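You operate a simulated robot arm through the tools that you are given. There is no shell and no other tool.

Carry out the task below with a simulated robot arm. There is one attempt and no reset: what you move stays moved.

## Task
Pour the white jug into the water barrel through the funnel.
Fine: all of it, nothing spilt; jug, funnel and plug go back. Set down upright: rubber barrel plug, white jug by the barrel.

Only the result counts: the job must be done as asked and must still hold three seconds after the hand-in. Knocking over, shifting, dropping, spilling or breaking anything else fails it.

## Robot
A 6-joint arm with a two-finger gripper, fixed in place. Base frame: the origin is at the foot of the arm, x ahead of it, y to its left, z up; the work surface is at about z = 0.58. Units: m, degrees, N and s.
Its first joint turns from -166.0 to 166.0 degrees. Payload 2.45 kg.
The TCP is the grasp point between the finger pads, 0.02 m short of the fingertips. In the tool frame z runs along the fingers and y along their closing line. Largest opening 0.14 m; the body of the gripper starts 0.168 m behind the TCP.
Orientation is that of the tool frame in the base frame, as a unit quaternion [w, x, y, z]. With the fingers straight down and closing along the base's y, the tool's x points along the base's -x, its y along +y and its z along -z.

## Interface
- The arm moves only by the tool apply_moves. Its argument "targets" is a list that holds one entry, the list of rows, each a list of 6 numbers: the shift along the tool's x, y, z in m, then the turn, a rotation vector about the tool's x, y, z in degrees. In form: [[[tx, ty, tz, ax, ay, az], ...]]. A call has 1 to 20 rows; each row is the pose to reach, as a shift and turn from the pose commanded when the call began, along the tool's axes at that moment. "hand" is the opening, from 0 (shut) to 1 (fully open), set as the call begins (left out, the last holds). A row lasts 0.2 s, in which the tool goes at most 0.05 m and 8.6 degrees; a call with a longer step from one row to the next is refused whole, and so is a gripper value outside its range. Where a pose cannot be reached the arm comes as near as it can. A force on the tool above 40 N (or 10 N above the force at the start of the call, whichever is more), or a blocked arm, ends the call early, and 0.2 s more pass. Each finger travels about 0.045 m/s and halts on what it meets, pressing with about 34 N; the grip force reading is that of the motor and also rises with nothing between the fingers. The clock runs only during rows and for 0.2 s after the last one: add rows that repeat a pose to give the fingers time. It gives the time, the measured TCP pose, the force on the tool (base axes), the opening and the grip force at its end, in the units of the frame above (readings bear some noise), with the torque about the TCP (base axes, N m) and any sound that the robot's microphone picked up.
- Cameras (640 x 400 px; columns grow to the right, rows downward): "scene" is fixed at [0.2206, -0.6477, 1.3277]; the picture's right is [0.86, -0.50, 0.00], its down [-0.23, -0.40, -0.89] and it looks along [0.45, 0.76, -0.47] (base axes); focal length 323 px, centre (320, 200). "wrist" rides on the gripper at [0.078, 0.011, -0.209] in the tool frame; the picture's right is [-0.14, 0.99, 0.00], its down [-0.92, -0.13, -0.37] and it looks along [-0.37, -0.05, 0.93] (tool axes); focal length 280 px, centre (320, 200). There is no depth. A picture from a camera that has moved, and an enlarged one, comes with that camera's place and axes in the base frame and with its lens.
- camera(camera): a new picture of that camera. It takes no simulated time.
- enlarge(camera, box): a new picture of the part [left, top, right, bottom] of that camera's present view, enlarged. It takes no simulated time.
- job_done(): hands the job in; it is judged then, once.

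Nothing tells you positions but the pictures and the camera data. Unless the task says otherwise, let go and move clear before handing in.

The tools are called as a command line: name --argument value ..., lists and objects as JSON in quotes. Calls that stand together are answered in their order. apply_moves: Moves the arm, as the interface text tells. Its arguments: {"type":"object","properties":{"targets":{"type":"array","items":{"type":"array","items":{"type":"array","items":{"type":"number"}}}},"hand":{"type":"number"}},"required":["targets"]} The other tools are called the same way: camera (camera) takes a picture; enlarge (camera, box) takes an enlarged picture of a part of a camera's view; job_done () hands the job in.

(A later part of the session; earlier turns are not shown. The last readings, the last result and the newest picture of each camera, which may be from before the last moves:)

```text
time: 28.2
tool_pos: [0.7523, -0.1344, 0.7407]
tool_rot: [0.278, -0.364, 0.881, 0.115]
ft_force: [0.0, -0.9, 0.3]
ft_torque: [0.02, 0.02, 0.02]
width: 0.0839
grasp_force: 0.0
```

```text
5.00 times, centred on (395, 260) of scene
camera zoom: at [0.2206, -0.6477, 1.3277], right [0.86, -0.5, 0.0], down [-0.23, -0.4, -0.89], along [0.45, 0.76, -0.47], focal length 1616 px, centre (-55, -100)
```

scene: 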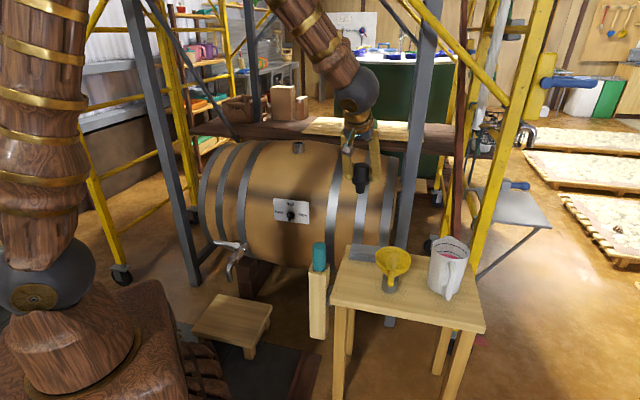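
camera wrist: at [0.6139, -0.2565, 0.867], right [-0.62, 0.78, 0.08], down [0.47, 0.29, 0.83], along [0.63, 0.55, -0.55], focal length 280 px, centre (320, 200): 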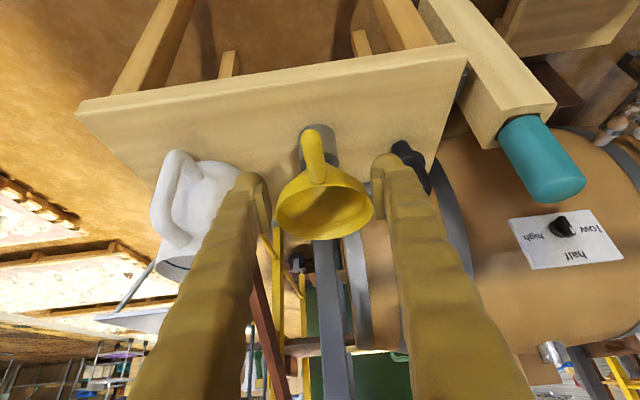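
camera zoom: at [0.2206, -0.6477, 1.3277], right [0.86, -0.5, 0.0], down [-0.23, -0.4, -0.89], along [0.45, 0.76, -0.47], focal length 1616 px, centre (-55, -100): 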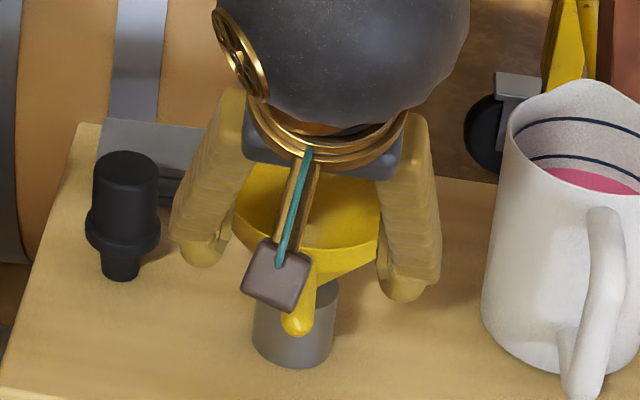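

Handle aligns with the fingers within 1–2 mm. I'll go down to handle height (z≈0.692) and close.

apply_moves --targets '[[[0.01, -0.0008, 0.0143, 0, 0, 0], [0.02, -0.0015, 0.0286, 0, 0, 0], [0.028, -0.0015, 0.0399, 0, 0, 0], [0.028, -0.0015, 0.0399, 0, 0, 0]]]' --hand 0.6

enlarge --camera "wrist" --box '[230, 60, 430, 260]'

enlarge --camera "scene" --box '[350, 220, 440, 300]'

```text
time: 29.2
tool_pos: [0.7542, -0.135, 0.6914]
tool_rot: [0.279, -0.364, 0.881, 0.115]
ft_force: [0.0, -0.2, -0.4]
ft_torque: [-0.01, -0.05, -0.04]
width: 0.0839
grasp_force: 0.1
```

```text
2.00 times, centred on (330, 160) of wrist
camera zoom: at [0.6142, -0.2576, 0.8185], right [-0.62, 0.78, 0.08], down [0.47, 0.29, 0.83], along [0.63, 0.55, -0.55], focal length 561 px, centre (300, 280)
```

zoom: 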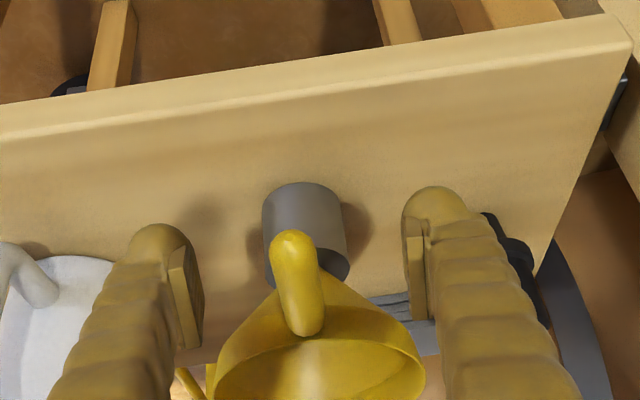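

```text
5.00 times, centred on (395, 260) of scene
camera zoom: at [0.2206, -0.6477, 1.3277], right [0.86, -0.5, 0.0], down [-0.23, -0.4, -0.89], along [0.45, 0.76, -0.47], focal length 1616 px, centre (-55, -100)
```

zoom: 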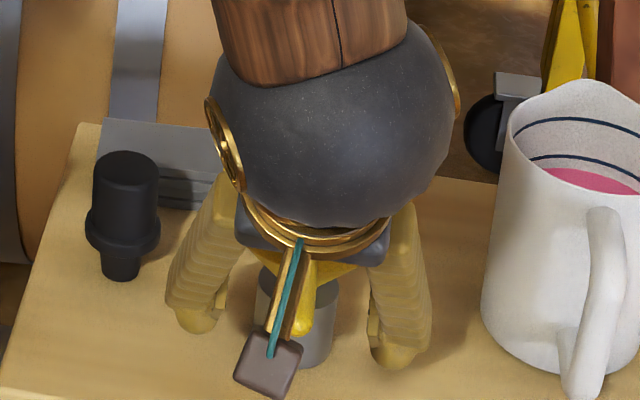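

The handle lies between the pads. I'll close on it.

apply_moves --targets '[[[0, 0, 0, 0, 0, 0], [0, 0, 0, 0, 0, 0], [0, 0, 0, 0, 0, 0], [0, 0, 0, 0, 0, 0], [0, 0, 0, 0, 0, 0], [0, 0, 0, 0, 0, 0]]]' --hand 0

enlarge --camera "wrist" --box '[230, 60, 430, 260]'

enlarge --camera "scene" --box '[350, 220, 440, 300]'

```text
time: 30.6
tool_pos: [0.7528, -0.135, 0.6929]
tool_rot: [0.279, -0.364, 0.881, 0.115]
ft_force: [0.7, 0.7, 1.1]
ft_torque: [0.1, -0.08, -0.02]
width: 0.0144
grasp_force: 34.0
```

```text
2.00 times, centred on (330, 160) of wrist
camera zoom: at [0.6143, -0.2576, 0.8186], right [-0.62, 0.78, 0.08], down [0.47, 0.29, 0.83], along [0.63, 0.55, -0.55], focal length 561 px, centre (300, 280)
```

zoom: 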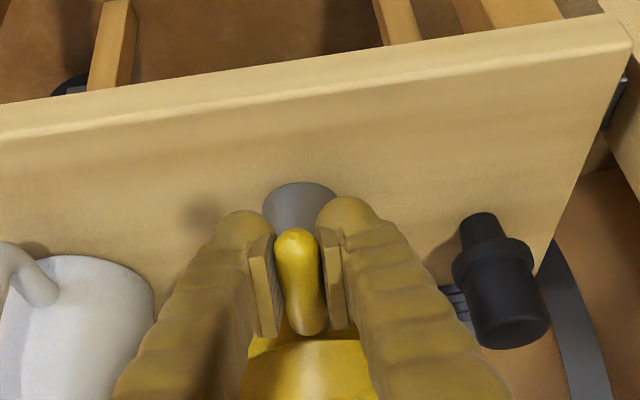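

```text
5.00 times, centred on (395, 260) of scene
camera zoom: at [0.2206, -0.6477, 1.3277], right [0.86, -0.5, 0.0], down [-0.23, -0.4, -0.89], along [0.45, 0.76, -0.47], focal length 1616 px, centre (-55, -100)
```

zoom: 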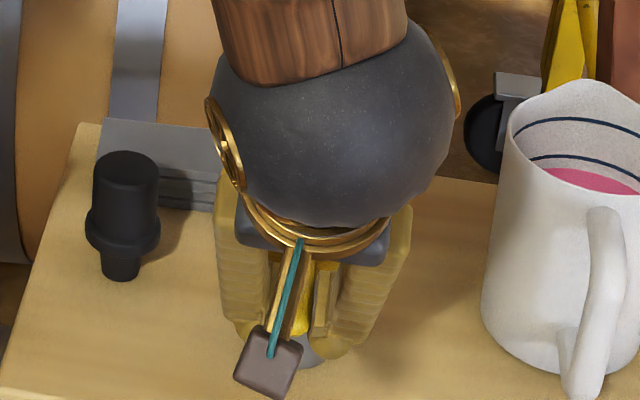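

Gripped at 14 mm width. I'll lift the funnel vertically out of its holder.

apply_moves --targets '[[[-0.0029, 0, -0.0041, 0, 0, 0], [-0.0086, 0, -0.0123, 0, 0, 0], [-0.0173, 0, -0.0246, 0, 0, 0], [-0.0288, 0, -0.0409, 0, 0, 0], [-0.0403, 0, -0.0573, 0, 0, 0], [-0.0518, 0, -0.0737, 0, 0, 0], [-0.0633, 0, -0.0901, 0, 0, 0], [-0.0748, 0, -0.1064, 0, 0, 0], [-0.0748, 0, -0.1064, 0, 0, 0]]]' --hand 0

enlarge --camera "scene" --box '[350, 180, 450, 300]'

camera --camera "wrist"

```text
time: 32.6
tool_pos: [0.7536, -0.1342, 0.8223]
tool_rot: [0.279, -0.365, 0.881, 0.116]
ft_force: [-0.4, 0.3, 0.3]
ft_torque: [-0.02, 0.0, 0.0]
width: 0.0143
grasp_force: 33.9
```

```text
3.33 times, centred on (400, 240) of scene
camera zoom: at [0.2206, -0.6477, 1.3277], right [0.86, -0.5, 0.0], down [-0.23, -0.4, -0.89], along [0.45, 0.76, -0.47], focal length 1078 px, centre (53, 67)
```

zoom: 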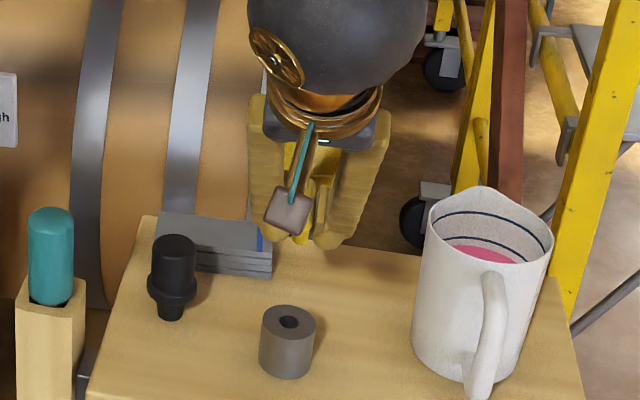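

```text
taken
camera wrist: at [0.6143, -0.2571, 0.9485], right [-0.62, 0.78, 0.08], down [0.47, 0.29, 0.83], along [0.63, 0.55, -0.55], focal length 280 px, centre (320, 200)
```

wrist: 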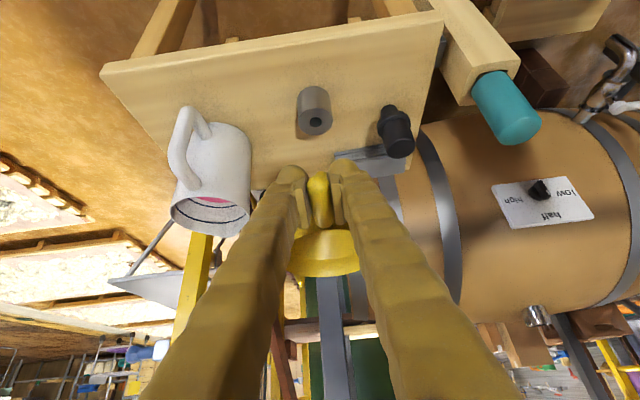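

The funnel is out; the holder has a small bore while the bung hole is wider, so the cone will seat there. I'll raise it and swing it over the barrel, turning the handle to point at the base.

apply_moves --targets '[[[-0.023, 0, -0.0328, 0, 0, 0], [-0.0461, 0, -0.0655, 0, 0, 0], [-0.0691, 0, -0.0983, 0, 0, 0], [-0.1005, 0.0307, -0.0832, 0.28, 0, 0.4], [-0.1319, 0.0614, -0.068, 0.56, 0, 0.8], [-0.1632, 0.092, -0.0529, 0.84, 0, 1.2], [-0.1946, 0.1227, -0.0377, 1.12, 0, 1.6], [-0.226, 0.1534, -0.0226, 1.4, 0, 2.0], [-0.2574, 0.1841, -0.0075, 1.68, 0, 2.4], [-0.2888, 0.2148, 0.0077, 1.96, 0, 2.8], [-0.3202, 0.2455, 0.0229, 2.25, 0, 3.2], [-0.3515, 0.2761, 0.038, 2.53, 0, 3.59], [-0.3829, 0.3068, 0.0531, 2.81, 0, 3.99], [-0.4143, 0.3375, 0.0683, 3.09, 0, 4.39], [-0.4457, 0.3682, 0.0834, 3.37, 0, 4.79], [-0.477, 0.3988, 0.0985, 3.65, 0, 5.19], [-0.5084, 0.4295, 0.1137, 3.93, 0, 5.59], [-0.5398, 0.4602, 0.1288, 4.21, 0, 5.99], [-0.5712, 0.4909, 0.144, 4.49, 0, 6.39], [-0.5712, 0.4909, 0.144, 4.49, 0, 6.39]]]' --hand 0

camera --camera "wrist"

enlarge --camera "scene" --box '[250, 70, 350, 160]'

```text
time: 36.8
tool_pos: [0.8002, 0.6017, 1.0342]
tool_rot: [0.286, -0.303, 0.904, 0.096]
ft_force: [-0.3, 0.3, 0.4]
ft_torque: [0.02, 0.03, 0.02]
width: 0.0139
grasp_force: 34.0
```

```text
taken
camera wrist: at [0.6453, 0.5004, 1.1607], right [-0.51, 0.86, 0.08], down [0.51, 0.22, 0.83], along [0.7, 0.46, -0.55], focal length 280 px, centre (320, 200)
```

wrist: 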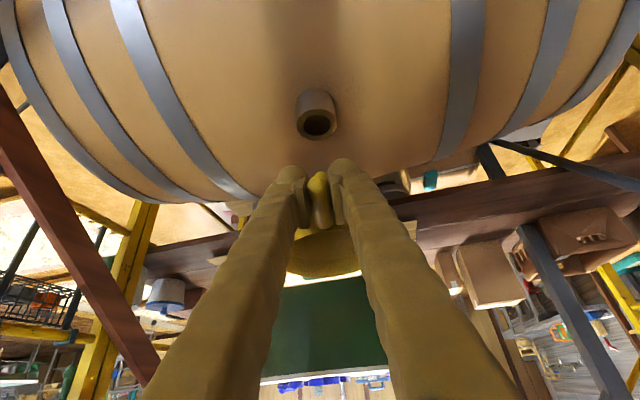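

```text
4.44 times, centred on (300, 115) of scene
camera zoom: at [0.2206, -0.6477, 1.3277], right [0.86, -0.5, 0.0], down [-0.23, -0.4, -0.89], along [0.45, 0.76, -0.47], focal length 1437 px, centre (409, 578)
```

zoom: 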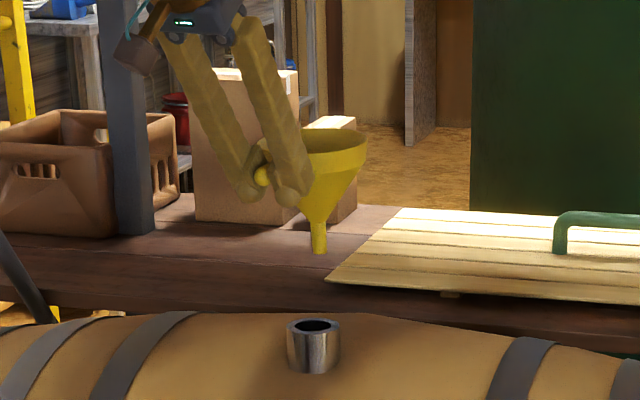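

The funnel hangs upright above the bung, and comparing views it's about 1 cm too far out and 4 mm too far right. I'll zoom to confirm before lowering.

enlarge --camera "wrist" --box '[260, 70, 380, 170]'

enlarge --camera "scene" --box '[280, 95, 340, 155]'

```text
4.00 times, centred on (320, 120) of wrist
camera zoom: at [0.6453, 0.5004, 1.1607], right [-0.51, 0.86, 0.08], down [0.51, 0.22, 0.83], along [0.7, 0.46, -0.55], focal length 1122 px, centre (320, 520)
```

zoom: 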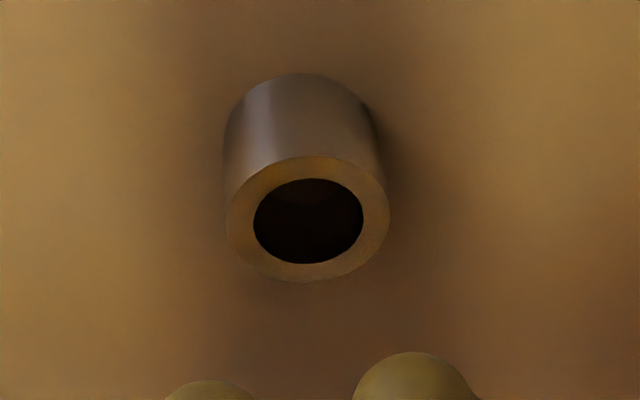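

```text
6.67 times, centred on (310, 125) of scene
camera zoom: at [0.2206, -0.6477, 1.3277], right [0.86, -0.5, 0.0], down [-0.23, -0.4, -0.89], along [0.45, 0.76, -0.47], focal length 2155 px, centre (387, 700)
```

zoom: 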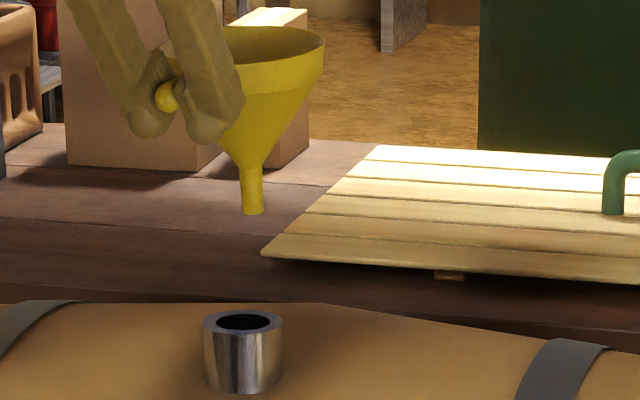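

The stem is about 1 cm off relative to the bung, mostly in the radial direction. I'll correct 10 mm inward and 3 mm left, lowering to just above the ring for another check.

apply_moves --targets '[[[0.0082, 0.003, -0.0058, 0, 0, 0], [0.0201, 0.003, 0.0111, 0, 0, 0], [0.032, 0.003, 0.028, 0, 0, 0], [0.0439, 0.003, 0.0449, 0, 0, 0], [0.0439, 0.003, 0.0449, 0, 0, 0], [0.0439, 0.003, 0.0449, 0, 0, 0]]]' --hand 0

camera --camera "wrist"

enlarge --camera "wrist" --box '[260, 90, 380, 190]'

enlarge --camera "scene" --box '[280, 105, 330, 155]'

```text
time: 38.2
tool_pos: [0.7858, 0.6001, 0.9709]
tool_rot: [0.286, -0.303, 0.904, 0.096]
ft_force: [0.2, -0.5, -0.5]
ft_torque: [0.01, 0.04, 0.02]
width: 0.0137
grasp_force: 34.5
```

```text
taken
camera wrist: at [0.6316, 0.4971, 1.0982], right [-0.51, 0.86, 0.08], down [0.51, 0.22, 0.83], along [0.7, 0.46, -0.55], focal length 280 px, centre (320, 200)
```

wrist: 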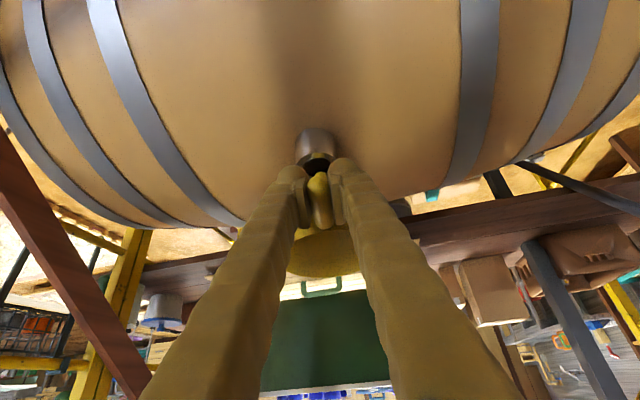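

```text
4.00 times, centred on (320, 140) of wrist
camera zoom: at [0.6316, 0.4971, 1.0982], right [-0.51, 0.86, 0.08], down [0.51, 0.22, 0.83], along [0.7, 0.46, -0.55], focal length 1122 px, centre (320, 440)
```

zoom: 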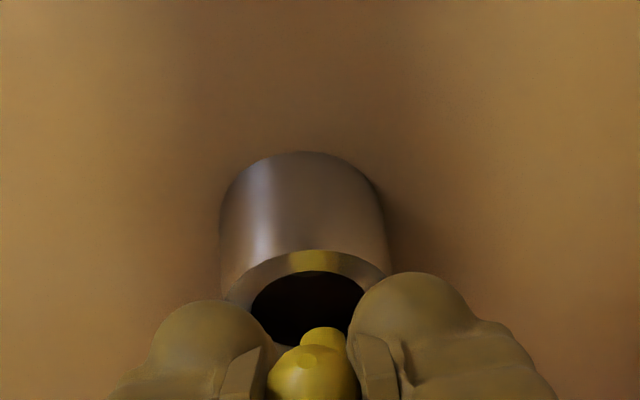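

```text
8.00 times, centred on (305, 130) of scene
camera zoom: at [0.2206, -0.6477, 1.3277], right [0.86, -0.5, 0.0], down [-0.23, -0.4, -0.89], along [0.45, 0.76, -0.47], focal length 2586 px, centre (440, 760)
```

zoom: 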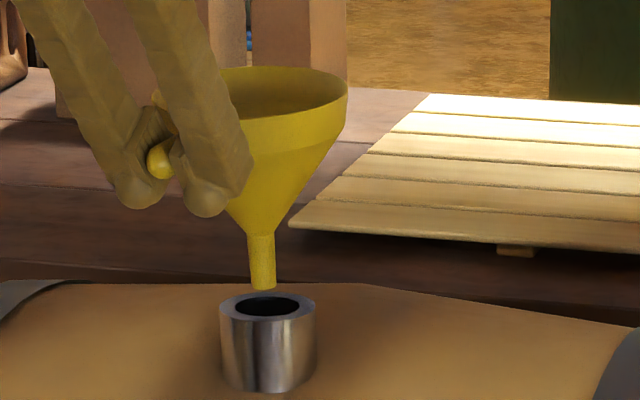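

The stem tip is just above the hole, about 4 mm too far left. I'll correct it and lower the stem into the bung.

apply_moves --targets '[[[0.0, -0.004, 0.0, 0, 0, 0], [0.0029, -0.004, 0.0041, 0, 0, 0], [0.0058, -0.004, 0.0082, 0, 0, 0], [0.0086, -0.004, 0.0123, 0, 0, 0], [0.0115, -0.004, 0.0164, 0, 0, 0], [0.0144, -0.004, 0.0205, 0, 0, 0], [0.0144, -0.004, 0.0205, 0, 0, 0]]]' --hand 0

enlarge --camera "wrist" --box '[260, 90, 380, 190]'

enlarge --camera "scene" --box '[280, 105, 330, 155]'

```text
time: 39.8
tool_pos: [0.7905, 0.5955, 0.9443]
tool_rot: [0.286, -0.303, 0.904, 0.095]
ft_force: [0.1, -0.3, -0.3]
ft_torque: [0.0, 0.03, 0.0]
width: 0.0134
grasp_force: 33.8
```

```text
4.00 times, centred on (320, 140) of wrist
camera zoom: at [0.6353, 0.4924, 1.0717], right [-0.51, 0.86, 0.08], down [0.51, 0.22, 0.83], along [0.7, 0.46, -0.55], focal length 1122 px, centre (320, 440)
```

zoom: 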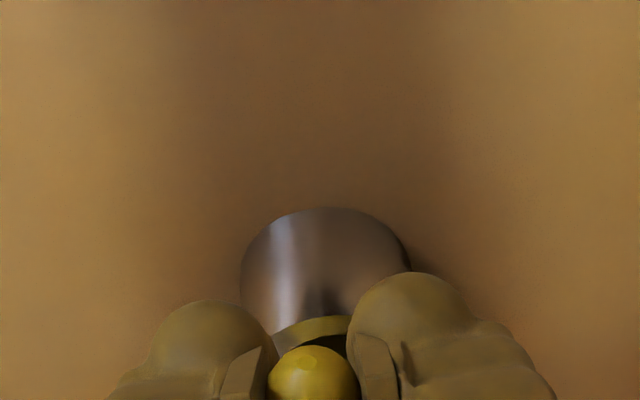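

```text
8.00 times, centred on (305, 130) of scene
camera zoom: at [0.2206, -0.6477, 1.3277], right [0.86, -0.5, 0.0], down [-0.23, -0.4, -0.89], along [0.45, 0.76, -0.47], focal length 2586 px, centre (440, 760)
```

zoom: 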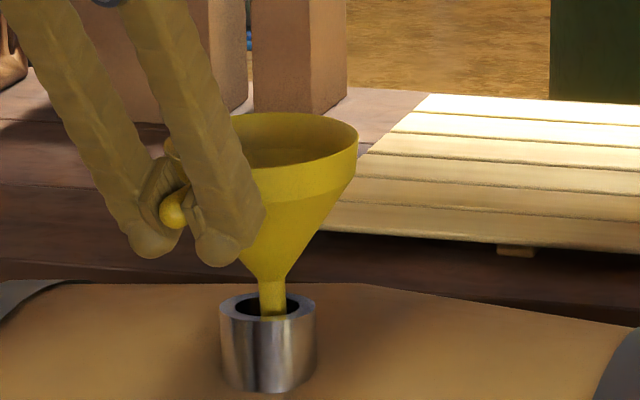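

The stem is inside the bung hole. I'll keep lowering gently until the cone seats.

apply_moves --targets '[[[0.0029, 0.001, 0.0041, 0, 0, 0], [0.0058, 0.002, 0.0082, 0, 0, 0], [0.0086, 0.002, 0.0123, 0, 0, 0], [0.0115, 0.002, 0.0164, 0, 0, 0], [0.0115, 0.002, 0.0164, 0, 0, 0]]]' --hand 0

enlarge --camera "scene" --box '[280, 105, 330, 155]'

```text
time: 41.0
tool_pos: [0.788, 0.5963, 0.9247]
tool_rot: [0.285, -0.303, 0.904, 0.096]
ft_force: [-0.6, 0.2, -0.5]
ft_torque: [-0.04, 0.04, 0.02]
width: 0.0135
grasp_force: 34.1
```

```text
8.00 times, centred on (305, 130) of scene
camera zoom: at [0.2206, -0.6477, 1.3277], right [0.86, -0.5, 0.0], down [-0.23, -0.4, -0.89], along [0.45, 0.76, -0.47], focal length 2586 px, centre (440, 760)
```

zoom: 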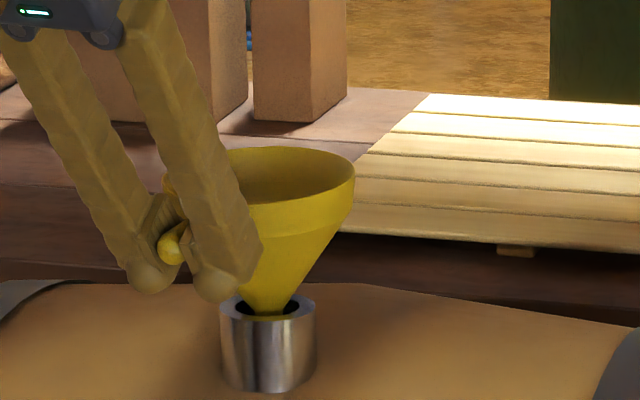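

apply_moves --targets '[[[0.0014, 0, 0.002, 0, 0, 0], [0.0029, 0, 0.0041, 0, 0, 0], [0.0029, 0, 0.0041, 0, 0, 0]]]' --hand 0

enlarge --camera "scene" --box '[280, 105, 330, 155]'

```text
time: 41.8
tool_pos: [0.7879, 0.5968, 0.9192]
tool_rot: [0.286, -0.304, 0.904, 0.096]
ft_force: [0.1, -0.1, -0.5]
ft_torque: [-0.03, 0.03, -0.02]
width: 0.0132
grasp_force: 33.8
```

```text
8.00 times, centred on (305, 130) of scene
camera zoom: at [0.2206, -0.6477, 1.3277], right [0.86, -0.5, 0.0], down [-0.23, -0.4, -0.89], along [0.45, 0.76, -0.47], focal length 2586 px, centre (440, 760)
```

zoom: 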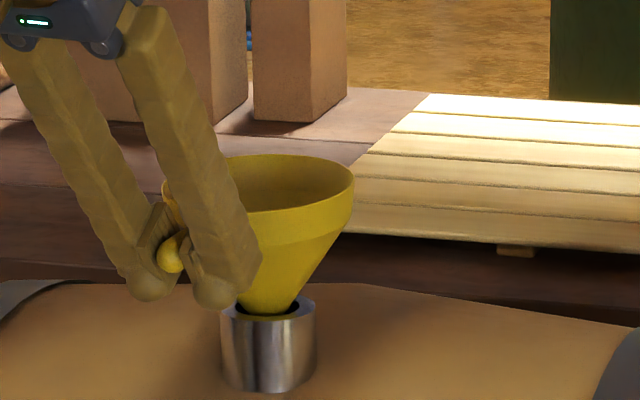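

apply_moves --targets '[[[0.0012, 0, 0.0016, 0, 0, 0], [0.0023, 0, 0.0033, 0, 0, 0], [0.0023, 0, 0.0033, 0, 0, 0]]]' --hand 0

enlarge --camera "scene" --box '[280, 105, 330, 155]'

```text
time: 42.6
tool_pos: [0.7896, 0.597, 0.9154]
tool_rot: [0.286, -0.304, 0.904, 0.096]
ft_force: [0.1, 0.2, -0.8]
ft_torque: [-0.02, 0.02, 0.04]
width: 0.0133
grasp_force: 33.9
```

```text
8.00 times, centred on (305, 130) of scene
camera zoom: at [0.2206, -0.6477, 1.3277], right [0.86, -0.5, 0.0], down [-0.23, -0.4, -0.89], along [0.45, 0.76, -0.47], focal length 2586 px, centre (440, 760)
```

zoom: 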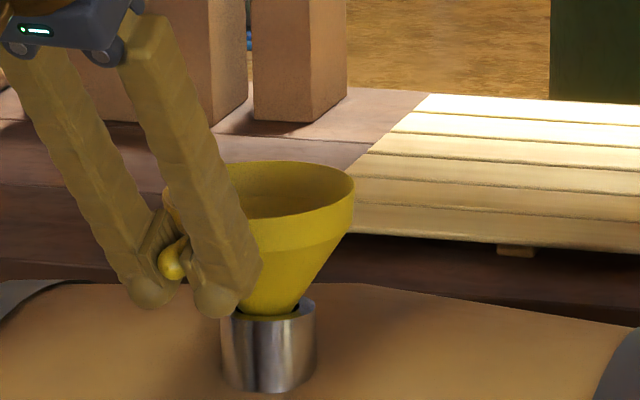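

apply_moves --targets '[[[0.0012, 0, 0.0016, 0, 0, 0], [0.0017, 0, 0.0025, 0, 0, 0], [0.0017, 0, 0.0025, 0, 0, 0]]]' --hand 0

```text
time: 43.4
tool_pos: [0.7893, 0.5967, 0.9138]
tool_rot: [0.286, -0.303, 0.904, 0.095]
ft_force: [0.3, 0.0, -0.5]
ft_torque: [0.0, 0.02, 0.0]
width: 0.0132
grasp_force: 33.7
```

apply_moves --targets '[[[0.0012, 0, 0.0016, 0, 0, 0], [0.0017, 0, 0.0025, 0, 0, 0], [0.0017, 0, 0.0025, 0, 0, 0]]]' --hand 0

enlarge --camera "scene" --box '[280, 105, 330, 155]'

```text
time: 44.2
tool_pos: [0.7889, 0.5974, 0.9102]
tool_rot: [0.286, -0.304, 0.904, 0.096]
ft_force: [-9.1, -8.9, 11.5]
ft_torque: [0.28, -0.45, -0.06]
width: 0.0129
grasp_force: 34.5
```

```text
8.00 times, centred on (305, 130) of scene
camera zoom: at [0.2206, -0.6477, 1.3277], right [0.86, -0.5, 0.0], down [-0.23, -0.4, -0.89], along [0.45, 0.76, -0.47], focal length 2586 px, centre (440, 760)
```

zoom: 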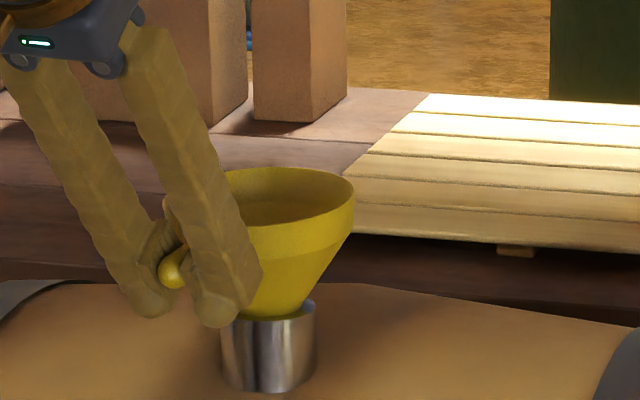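

The cone touches the far edge of the ring (force pushing inward and up). I'll shift about 2 mm inward and settle it.

apply_moves --targets '[[[0.0008, 0, -0.0006, 0, 0, 0], [0.0016, 0, -0.0012, 0, 0, 0], [0.0016, 0, -0.0012, 0, 0, 0]]]' --hand 0

```text
time: 45.0
tool_pos: [0.7879, 0.5956, 0.9102]
tool_rot: [0.286, -0.303, 0.904, 0.096]
ft_force: [9.1, 8.7, 3.9]
ft_torque: [0.5, -0.66, 0.06]
width: 0.0128
grasp_force: 33.9
```

apply_moves --targets '[[[-0.0008, 0, 0.0006, 0, 0, 0], [-0.0008, 0, 0.0006, 0, 0, 0]]]' --hand 0

enlarge --camera "scene" --box '[280, 105, 330, 155]'

camera --camera "wrist"

```text
time: 45.6
tool_pos: [0.7884, 0.596, 0.9086]
tool_rot: [0.285, -0.304, 0.904, 0.096]
ft_force: [1.4, 2.2, 4.7]
ft_torque: [0.29, -0.36, 0.06]
width: 0.0128
grasp_force: 34.2
```

```text
8.00 times, centred on (305, 130) of scene
camera zoom: at [0.2206, -0.6477, 1.3277], right [0.86, -0.5, 0.0], down [-0.23, -0.4, -0.89], along [0.45, 0.76, -0.47], focal length 2586 px, centre (440, 760)
```

zoom: 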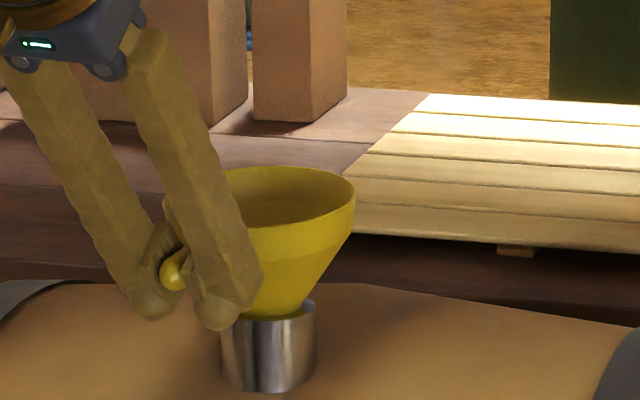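

```text
taken
camera wrist: at [0.634, 0.4935, 1.0368], right [-0.51, 0.86, 0.08], down [0.51, 0.22, 0.83], along [0.69, 0.46, -0.55], focal length 280 px, centre (320, 200)
```

wrist: 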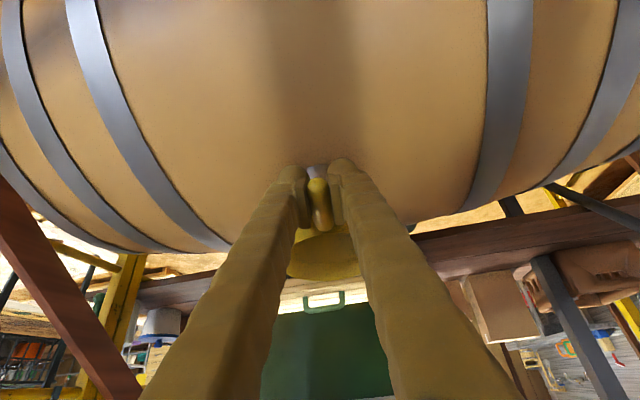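

Forces are small and balanced, so the funnel is seated. I'll open the fingers and check that it stays put.

apply_moves --targets '[[[0, 0, 0, 0, 0, 0], [0, 0, 0, 0, 0, 0], [0, 0, 0, 0, 0, 0], [0, 0, 0, 0, 0, 0]]]' --hand 0.5

enlarge --camera "scene" --box '[280, 105, 330, 155]'

camera --camera "wrist"

```text
time: 46.6
tool_pos: [0.7886, 0.5961, 0.9106]
tool_rot: [0.285, -0.304, 0.904, 0.096]
ft_force: [0.3, 0.2, -0.4]
ft_torque: [-0.03, -0.01, 0.02]
width: 0.07
grasp_force: 0.0
```

```text
8.00 times, centred on (305, 130) of scene
camera zoom: at [0.2206, -0.6477, 1.3277], right [0.86, -0.5, 0.0], down [-0.23, -0.4, -0.89], along [0.45, 0.76, -0.47], focal length 2586 px, centre (440, 760)
```

zoom: 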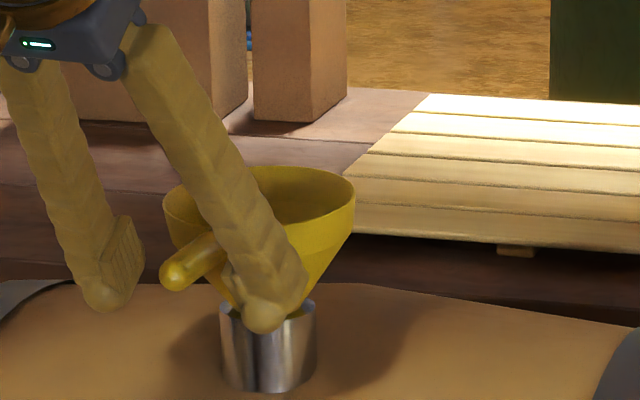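

```text
taken
camera wrist: at [0.6341, 0.4936, 1.0369], right [-0.51, 0.86, 0.08], down [0.51, 0.22, 0.83], along [0.7, 0.46, -0.55], focal length 280 px, centre (320, 200)
```

wrist: 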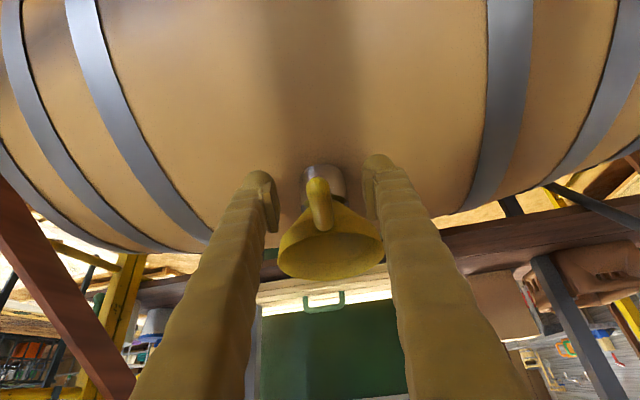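

The funnel stays seated after release. I'll back out along the tool axis and look at it.

apply_moves --targets '[[[0, 0, -0.03, 0, 0, 0], [0, 0, -0.07, 0, 0, 0], [0, 0, -0.11, 0, 0, 0], [0, 0, -0.15, 0, 0, 0], [0, 0, -0.15, 0, 0, 0]]]' --hand 0.5

camera --camera "wrist"

enlarge --camera "wrist" --box '[250, 90, 390, 210]'

enlarge --camera "scene" --box '[280, 105, 330, 155]'

```text
time: 47.8
tool_pos: [0.7184, 0.5426, 1.0325]
tool_rot: [0.285, -0.303, 0.904, 0.095]
ft_force: [0.2, -0.3, 0.0]
ft_torque: [0.01, -0.01, 0.01]
width: 0.0699
grasp_force: 0.0
```

```text
taken
camera wrist: at [0.5648, 0.4405, 1.1598], right [-0.51, 0.86, 0.08], down [0.51, 0.22, 0.83], along [0.69, 0.46, -0.55], focal length 280 px, centre (320, 200)
```

wrist: 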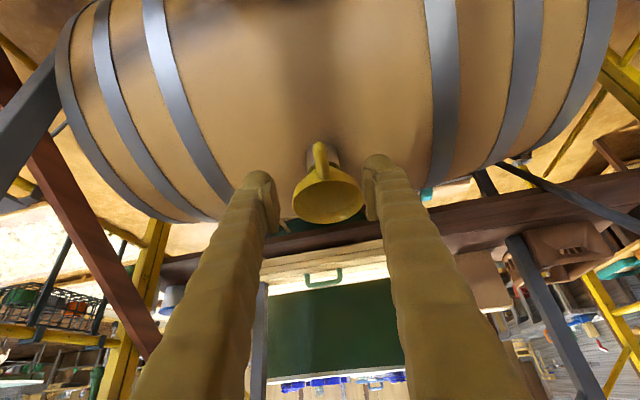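

```text
3.33 times, centred on (320, 150) of wrist
camera zoom: at [0.5648, 0.4405, 1.1598], right [-0.51, 0.86, 0.08], down [0.51, 0.22, 0.83], along [0.69, 0.46, -0.55], focal length 935 px, centre (320, 367)
```

zoom: 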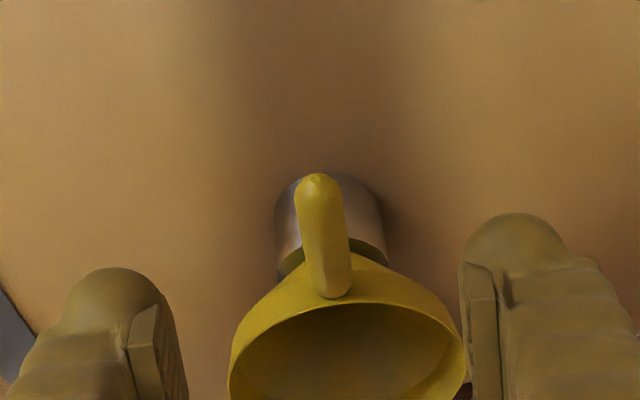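

```text
8.00 times, centred on (305, 130) of scene
camera zoom: at [0.2206, -0.6477, 1.3277], right [0.86, -0.5, 0.0], down [-0.23, -0.4, -0.89], along [0.45, 0.76, -0.47], focal length 2586 px, centre (440, 760)
```

zoom: 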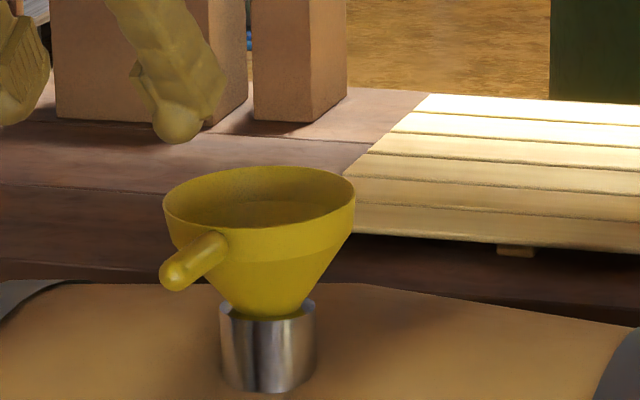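

The funnel sits upright in the bung, rim at z≈0.92, centre about (0.863, 0.652). Before touching the jug, I'll rehearse the pour poses with an empty gripper, starting with the 30° tip pose.

apply_moves --targets '[[[-0.0087, -0.0154, 0.0189, -2.72, -1.5, -5.79], [-0.0175, -0.0309, 0.0379, -5.45, -2.99, -11.57], [-0.0262, -0.0463, 0.0568, -8.17, -4.49, -17.36], [-0.0349, -0.0618, 0.0758, -10.89, -5.99, -23.14], [-0.0436, -0.0772, 0.0947, -13.61, -7.49, -28.93], [-0.0524, -0.0927, 0.1137, -16.34, -8.98, -34.71], [-0.0611, -0.1081, 0.1326, -19.06, -10.48, -40.5], [-0.0611, -0.1081, 0.1326, -19.06, -10.48, -40.5], [-0.0611, -0.1081, 0.1326, -19.06, -10.48, -40.5]]]' --hand 0.5

camera --camera "scene"

camera --camera "wrist"

```text
time: 49.8
tool_pos: [0.8865, 0.5322, 0.9606]
tool_rot: [0.327, -0.628, 0.687, 0.162]
ft_force: [0.7, 0.2, -0.5]
ft_torque: [-0.01, 0.0, 0.03]
width: 0.0701
grasp_force: 0.1
```

```text
taken
```

scene: 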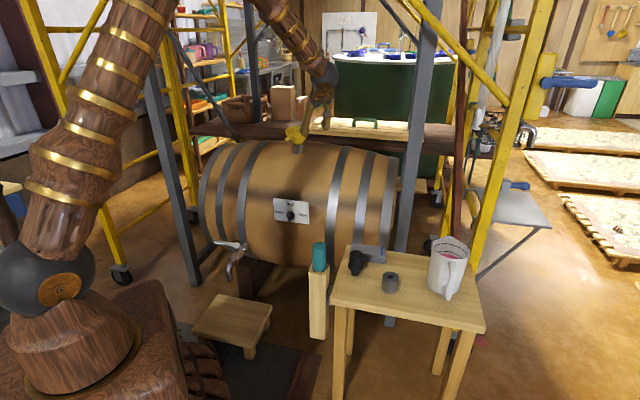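

```text
taken
camera wrist: at [0.8228, 0.3421, 1.0611], right [-0.96, 0.26, -0.09], down [0.03, 0.44, 0.9], along [0.28, 0.86, -0.43], focal length 280 px, centre (320, 200)
```

wrist: 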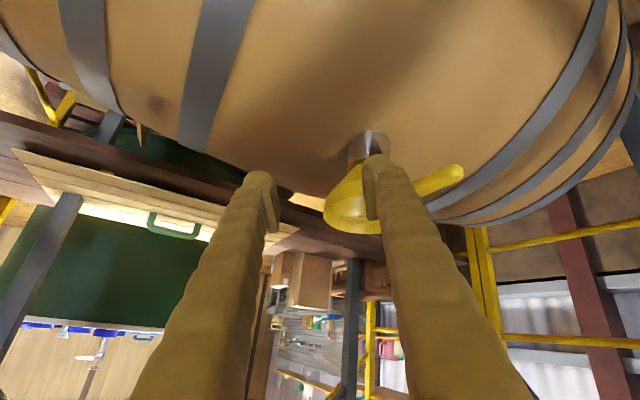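

The pose was reached exactly. The plug on the table looks odd in this view, so I'll check it.

enlarge --camera "scene" --box '[330, 235, 410, 300]'

enlarge --camera "scene" --box '[270, 80, 350, 160]'

```text
6.15 times, centred on (370, 268) of scene
camera zoom: at [0.2206, -0.6477, 1.3277], right [0.86, -0.5, 0.0], down [-0.23, -0.4, -0.89], along [0.45, 0.76, -0.47], focal length 1989 px, centre (12, -215)
```

zoom: 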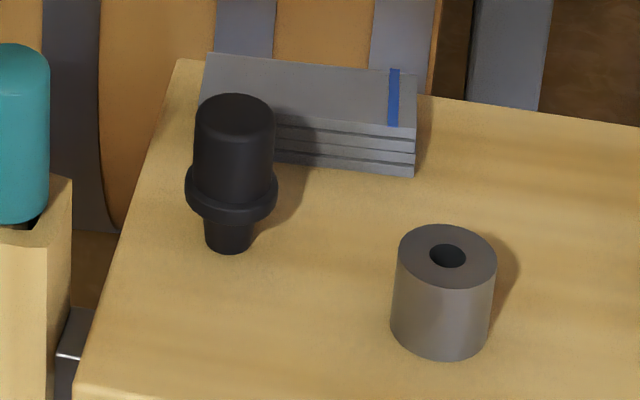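

```text
5.00 times, centred on (310, 120) of scene
camera zoom: at [0.2206, -0.6477, 1.3277], right [0.86, -0.5, 0.0], down [-0.23, -0.4, -0.89], along [0.45, 0.76, -0.47], focal length 1616 px, centre (370, 600)
```

zoom: 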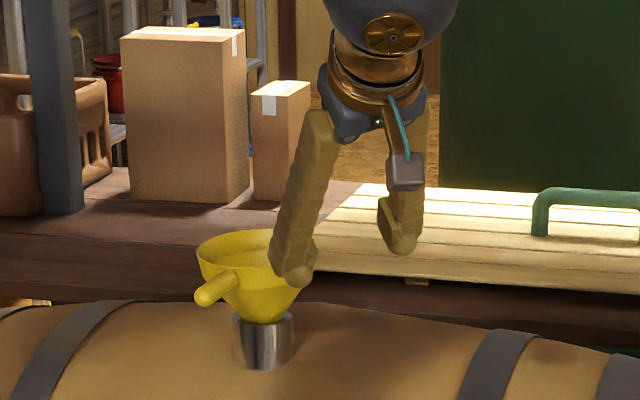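

Plug and funnel are fine. I'll continue the rehearsal to the full 105° tip pose to test its reach.

apply_moves --targets '[[[-0.0089, -0.0033, -0.0018, 0.77, 5.91, -5.11], [-0.0177, -0.0066, -0.0036, 1.53, 11.81, -10.22], [-0.0266, -0.0099, -0.0054, 2.3, 17.72, -15.33], [-0.0354, -0.0132, -0.0072, 3.06, 23.62, -20.44], [-0.0443, -0.0166, -0.009, 3.83, 29.53, -25.55], [-0.0532, -0.0199, -0.0107, 4.6, 35.44, -30.66], [-0.062, -0.0232, -0.0125, 5.36, 41.34, -35.77], [-0.0709, -0.0265, -0.0143, 6.13, 47.25, -40.88], [-0.0797, -0.0298, -0.0161, 6.89, 53.15, -45.99], [-0.0886, -0.0331, -0.0179, 7.66, 59.06, -51.1], [-0.0886, -0.0331, -0.0179, 7.66, 59.06, -51.1], [-0.0886, -0.0331, -0.0179, 7.66, 59.06, -51.1]]]' --hand 0.5

camera --camera "scene"

camera --camera "wrist"

```text
time: 52.4
tool_pos: [0.9122, 0.5837, 1.0365]
tool_rot: [-0.032, 0.826, -0.44, 0.35]
ft_force: [-0.4, 1.2, 0.1]
ft_torque: [-0.02, -0.01, -0.01]
width: 0.0698
grasp_force: 0.1
```

```text
taken
```

scene: 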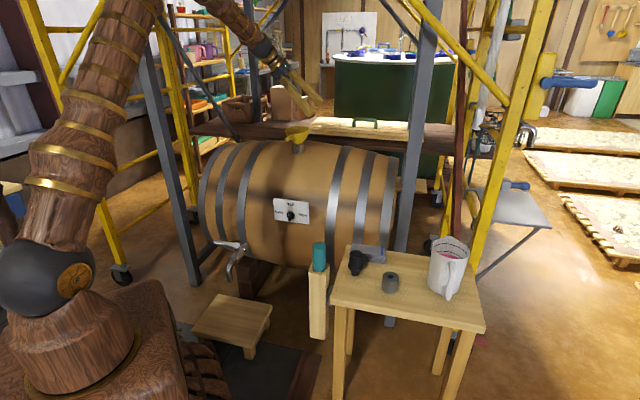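

```text
taken
camera wrist: at [0.8052, 0.5717, 1.2338], right [-0.75, -0.5, -0.43], down [-0.47, 0.86, -0.18], along [0.47, 0.07, -0.88], focal length 280 px, centre (320, 200)
```

wrist: 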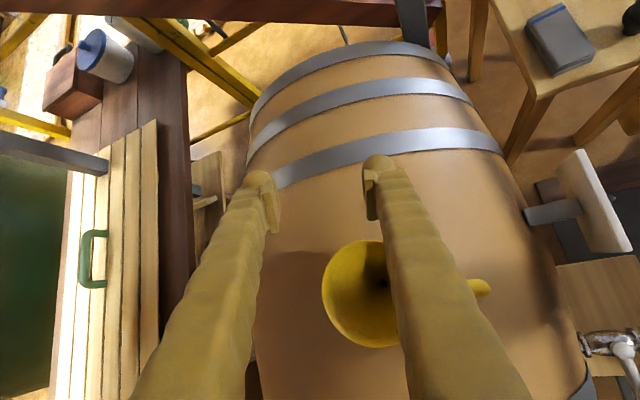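

The 105° pose is reached exactly, so the pour is feasible. I'll use this view to refine the funnel's rim position.

enlarge --camera "wrist" --box '[290, 220, 510, 360]'

```text
2.86 times, centred on (400, 290) of wrist
camera zoom: at [0.8052, 0.5717, 1.2338], right [-0.75, -0.5, -0.43], down [-0.47, 0.86, -0.18], along [0.47, 0.07, -0.88], focal length 801 px, centre (91, -57)
```

zoom: 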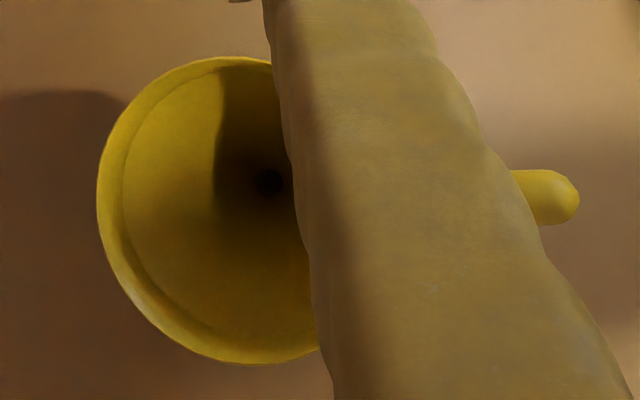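

The funnel centre is nearer (0.857, 0.650), with a slight lean towards its handle; I'll aim the stream there. Now I'll return the way I came before going for the jug.

apply_moves --targets '[[[-0.0015, 0.0078, 0.0054, -0.77, -5.91, 5.11], [-0.003, 0.0156, 0.0109, -1.53, -11.81, 10.22], [-0.0045, 0.0234, 0.0163, -2.3, -17.72, 15.33], [-0.006, 0.0312, 0.0218, -3.06, -23.62, 20.44], [-0.0075, 0.039, 0.0272, -3.83, -29.53, 25.55], [-0.0089, 0.0467, 0.0326, -4.6, -35.44, 30.66], [-0.0104, 0.0545, 0.0381, -5.36, -41.34, 35.77], [-0.0119, 0.0623, 0.0435, -6.13, -47.25, 40.88], [-0.0134, 0.0701, 0.049, -6.89, -53.15, 45.99], [-0.0149, 0.0779, 0.0544, -7.66, -59.06, 51.1], [-0.0149, 0.0779, 0.0544, -7.66, -59.06, 51.1]]]' --hand 0.5

enlarge --camera "wrist" --box '[280, 100, 480, 260]'

```text
time: 54.8
tool_pos: [0.8844, 0.5336, 0.9592]
tool_rot: [0.327, -0.628, 0.687, 0.163]
ft_force: [0.7, 0.0, 0.0]
ft_torque: [0.0, -0.03, 0.01]
width: 0.0701
grasp_force: 0.0
```

```text
2.50 times, centred on (380, 180) of wrist
camera zoom: at [0.8221, 0.3439, 1.0599], right [-0.96, 0.26, -0.09], down [0.03, 0.44, 0.9], along [0.28, 0.86, -0.43], focal length 701 px, centre (170, 250)
```

zoom: 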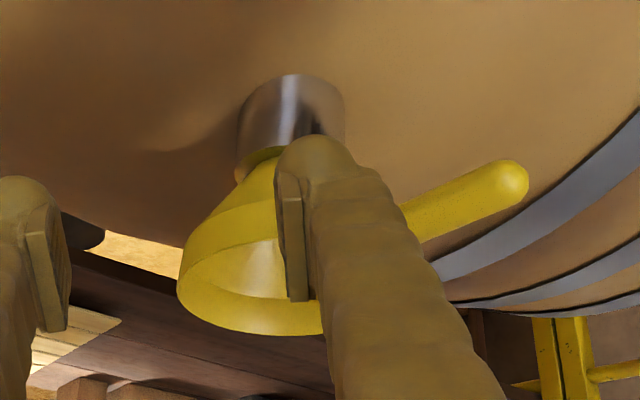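

I'll now swing across to a viewing pose behind and above the jug, tool pointing along azimuth 23° and 20° below horizontal, with the fingers fully open.

apply_moves --targets '[[[0.0418, -0.0013, -0.0241, 2.65, -1.27, 2.54], [0.0836, -0.0027, -0.0482, 5.29, -2.53, 5.08], [0.1254, -0.004, -0.0723, 7.94, -3.8, 7.62], [0.1672, -0.0053, -0.0964, 10.59, -5.06, 10.16], [0.209, -0.0066, -0.1205, 13.23, -6.33, 12.7], [0.2508, -0.008, -0.1446, 15.88, -7.59, 15.24], [0.2926, -0.0093, -0.1687, 18.52, -8.86, 17.78], [0.3344, -0.0106, -0.1929, 21.17, -10.12, 20.32], [0.3762, -0.0119, -0.217, 23.82, -11.39, 22.85], [0.418, -0.0133, -0.2411, 26.46, -12.65, 25.39], [0.4598, -0.0146, -0.2652, 29.11, -13.92, 27.93], [0.5016, -0.0159, -0.2893, 31.76, -15.18, 30.47], [0.5434, -0.0172, -0.3134, 34.4, -16.45, 33.01], [0.5852, -0.0186, -0.3375, 37.05, -17.71, 35.55], [0.627, -0.0199, -0.3616, 39.69, -18.98, 38.09], [0.6688, -0.0212, -0.3857, 42.34, -20.24, 40.63], [0.6688, -0.0212, -0.3857, 42.34, -20.24, 40.63], [0.6688, -0.0212, -0.3857, 42.34, -20.24, 40.63]]]' --hand 1

camera --camera "wrist"

camera --camera "scene"

```text
time: 58.6
tool_pos: [0.8107, -0.219, 0.8073]
tool_rot: [0.561, -0.163, 0.803, 0.114]
ft_force: [-0.2, 0.1, 0.6]
ft_torque: [0.0, 0.01, -0.02]
width: 0.1401
grasp_force: 0.0
```

```text
taken
camera wrist: at [0.5998, -0.2965, 0.8062], right [-0.34, 0.93, 0.13], down [0.02, -0.13, 0.99], along [0.94, 0.34, 0.02], focal length 280 px, centre (320, 200)
```

wrist: 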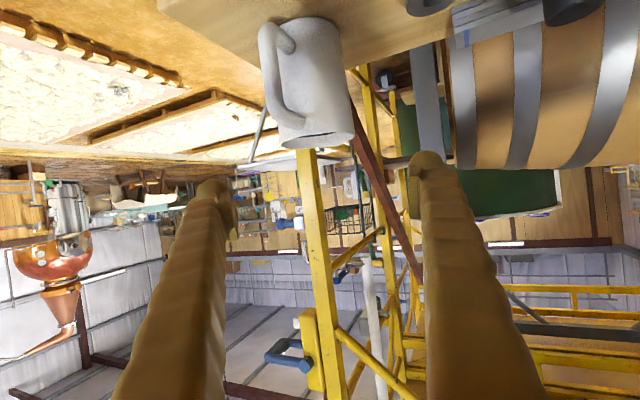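

```text
taken
```

scene: 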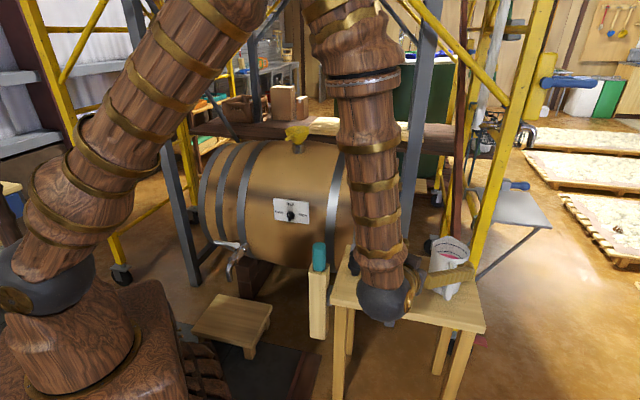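

The wrist view is upside down here, but the jug and its handle are visible. I'll zoom to measure the jug's axis.

enlarge --camera "wrist" --box '[230, 0, 390, 160]'

enlarge --camera "scene" --box '[380, 210, 500, 320]'

```text
2.50 times, centred on (310, 80) of wrist
camera zoom: at [0.5998, -0.2965, 0.8062], right [-0.34, 0.93, 0.13], down [0.02, -0.13, 0.99], along [0.94, 0.34, 0.02], focal length 701 px, centre (345, 500)
```

zoom: 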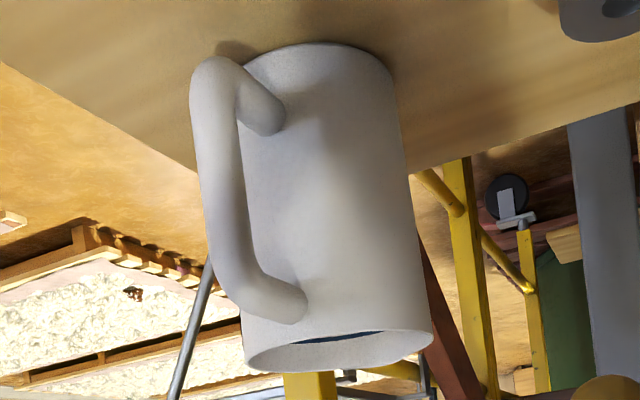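

```text
3.64 times, centred on (440, 265) of scene
camera zoom: at [0.2206, -0.6477, 1.3277], right [0.86, -0.5, 0.0], down [-0.23, -0.4, -0.89], along [0.45, 0.76, -0.47], focal length 1176 px, centre (-116, -36)
```

zoom: 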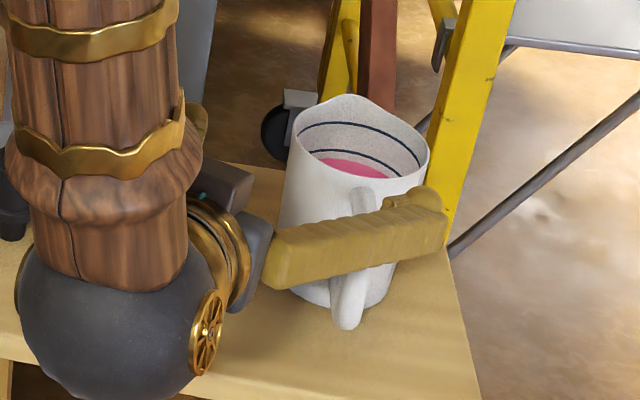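

The jug axis is near (0.985, -0.147) and its handle points to about az 229°. The fingers narrow towards the palm, so I'll approach along az 35° to keep the handle between them, and move to a pre-grasp pose behind the jug.

apply_moves --targets '[[[0.0, -0.0087, 0.0, -2.8, 0, -1.03], [0.02, -0.0175, 0.015, -5.63, 0, -2.06], [0.0456, -0.0262, 0.035, -8.45, 0, -3.08], [0.07, -0.0349, 0.053, -11.26, 0, -4.11], [0.0912, -0.0349, 0.0695, -11.26, 0, -4.11], [0.0912, -0.0349, 0.0695, -11.26, 0, -4.11]]]' --hand 1

camera --camera "wrist"

camera --camera "scene"

```text
time: 60.0
tool_pos: [0.8589, -0.2392, 0.6991]
tool_rot: [0.547, -0.246, 0.781, 0.172]
ft_force: [-0.5, -0.8, 0.7]
ft_torque: [0.04, 0.01, 0.03]
width: 0.14
grasp_force: 0.1
```

```text
taken
camera wrist: at [0.6682, -0.3586, 0.6987], right [-0.53, 0.84, 0.13], down [0.05, -0.12, 0.99], along [0.85, 0.53, 0.02], focal length 280 px, centre (320, 200)
```

wrist: 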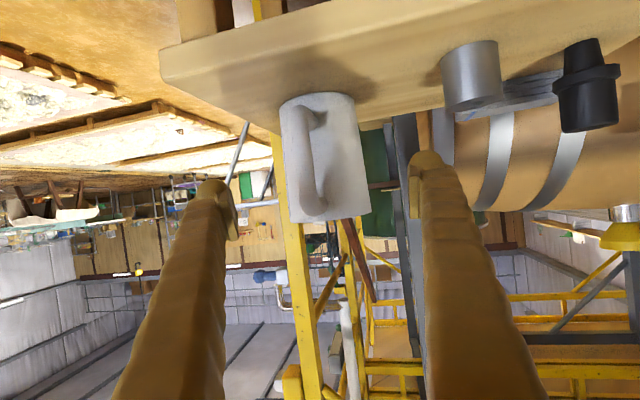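

```text
taken
```

scene: 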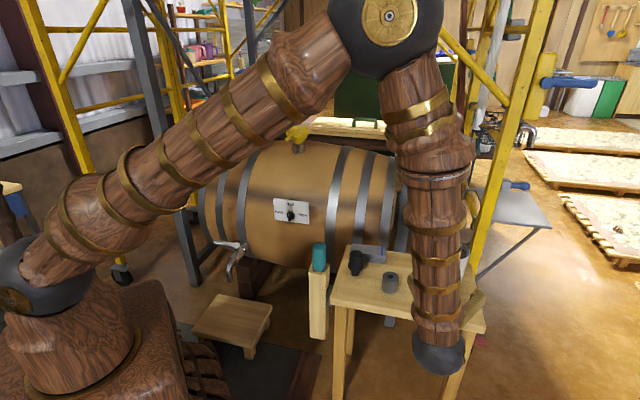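

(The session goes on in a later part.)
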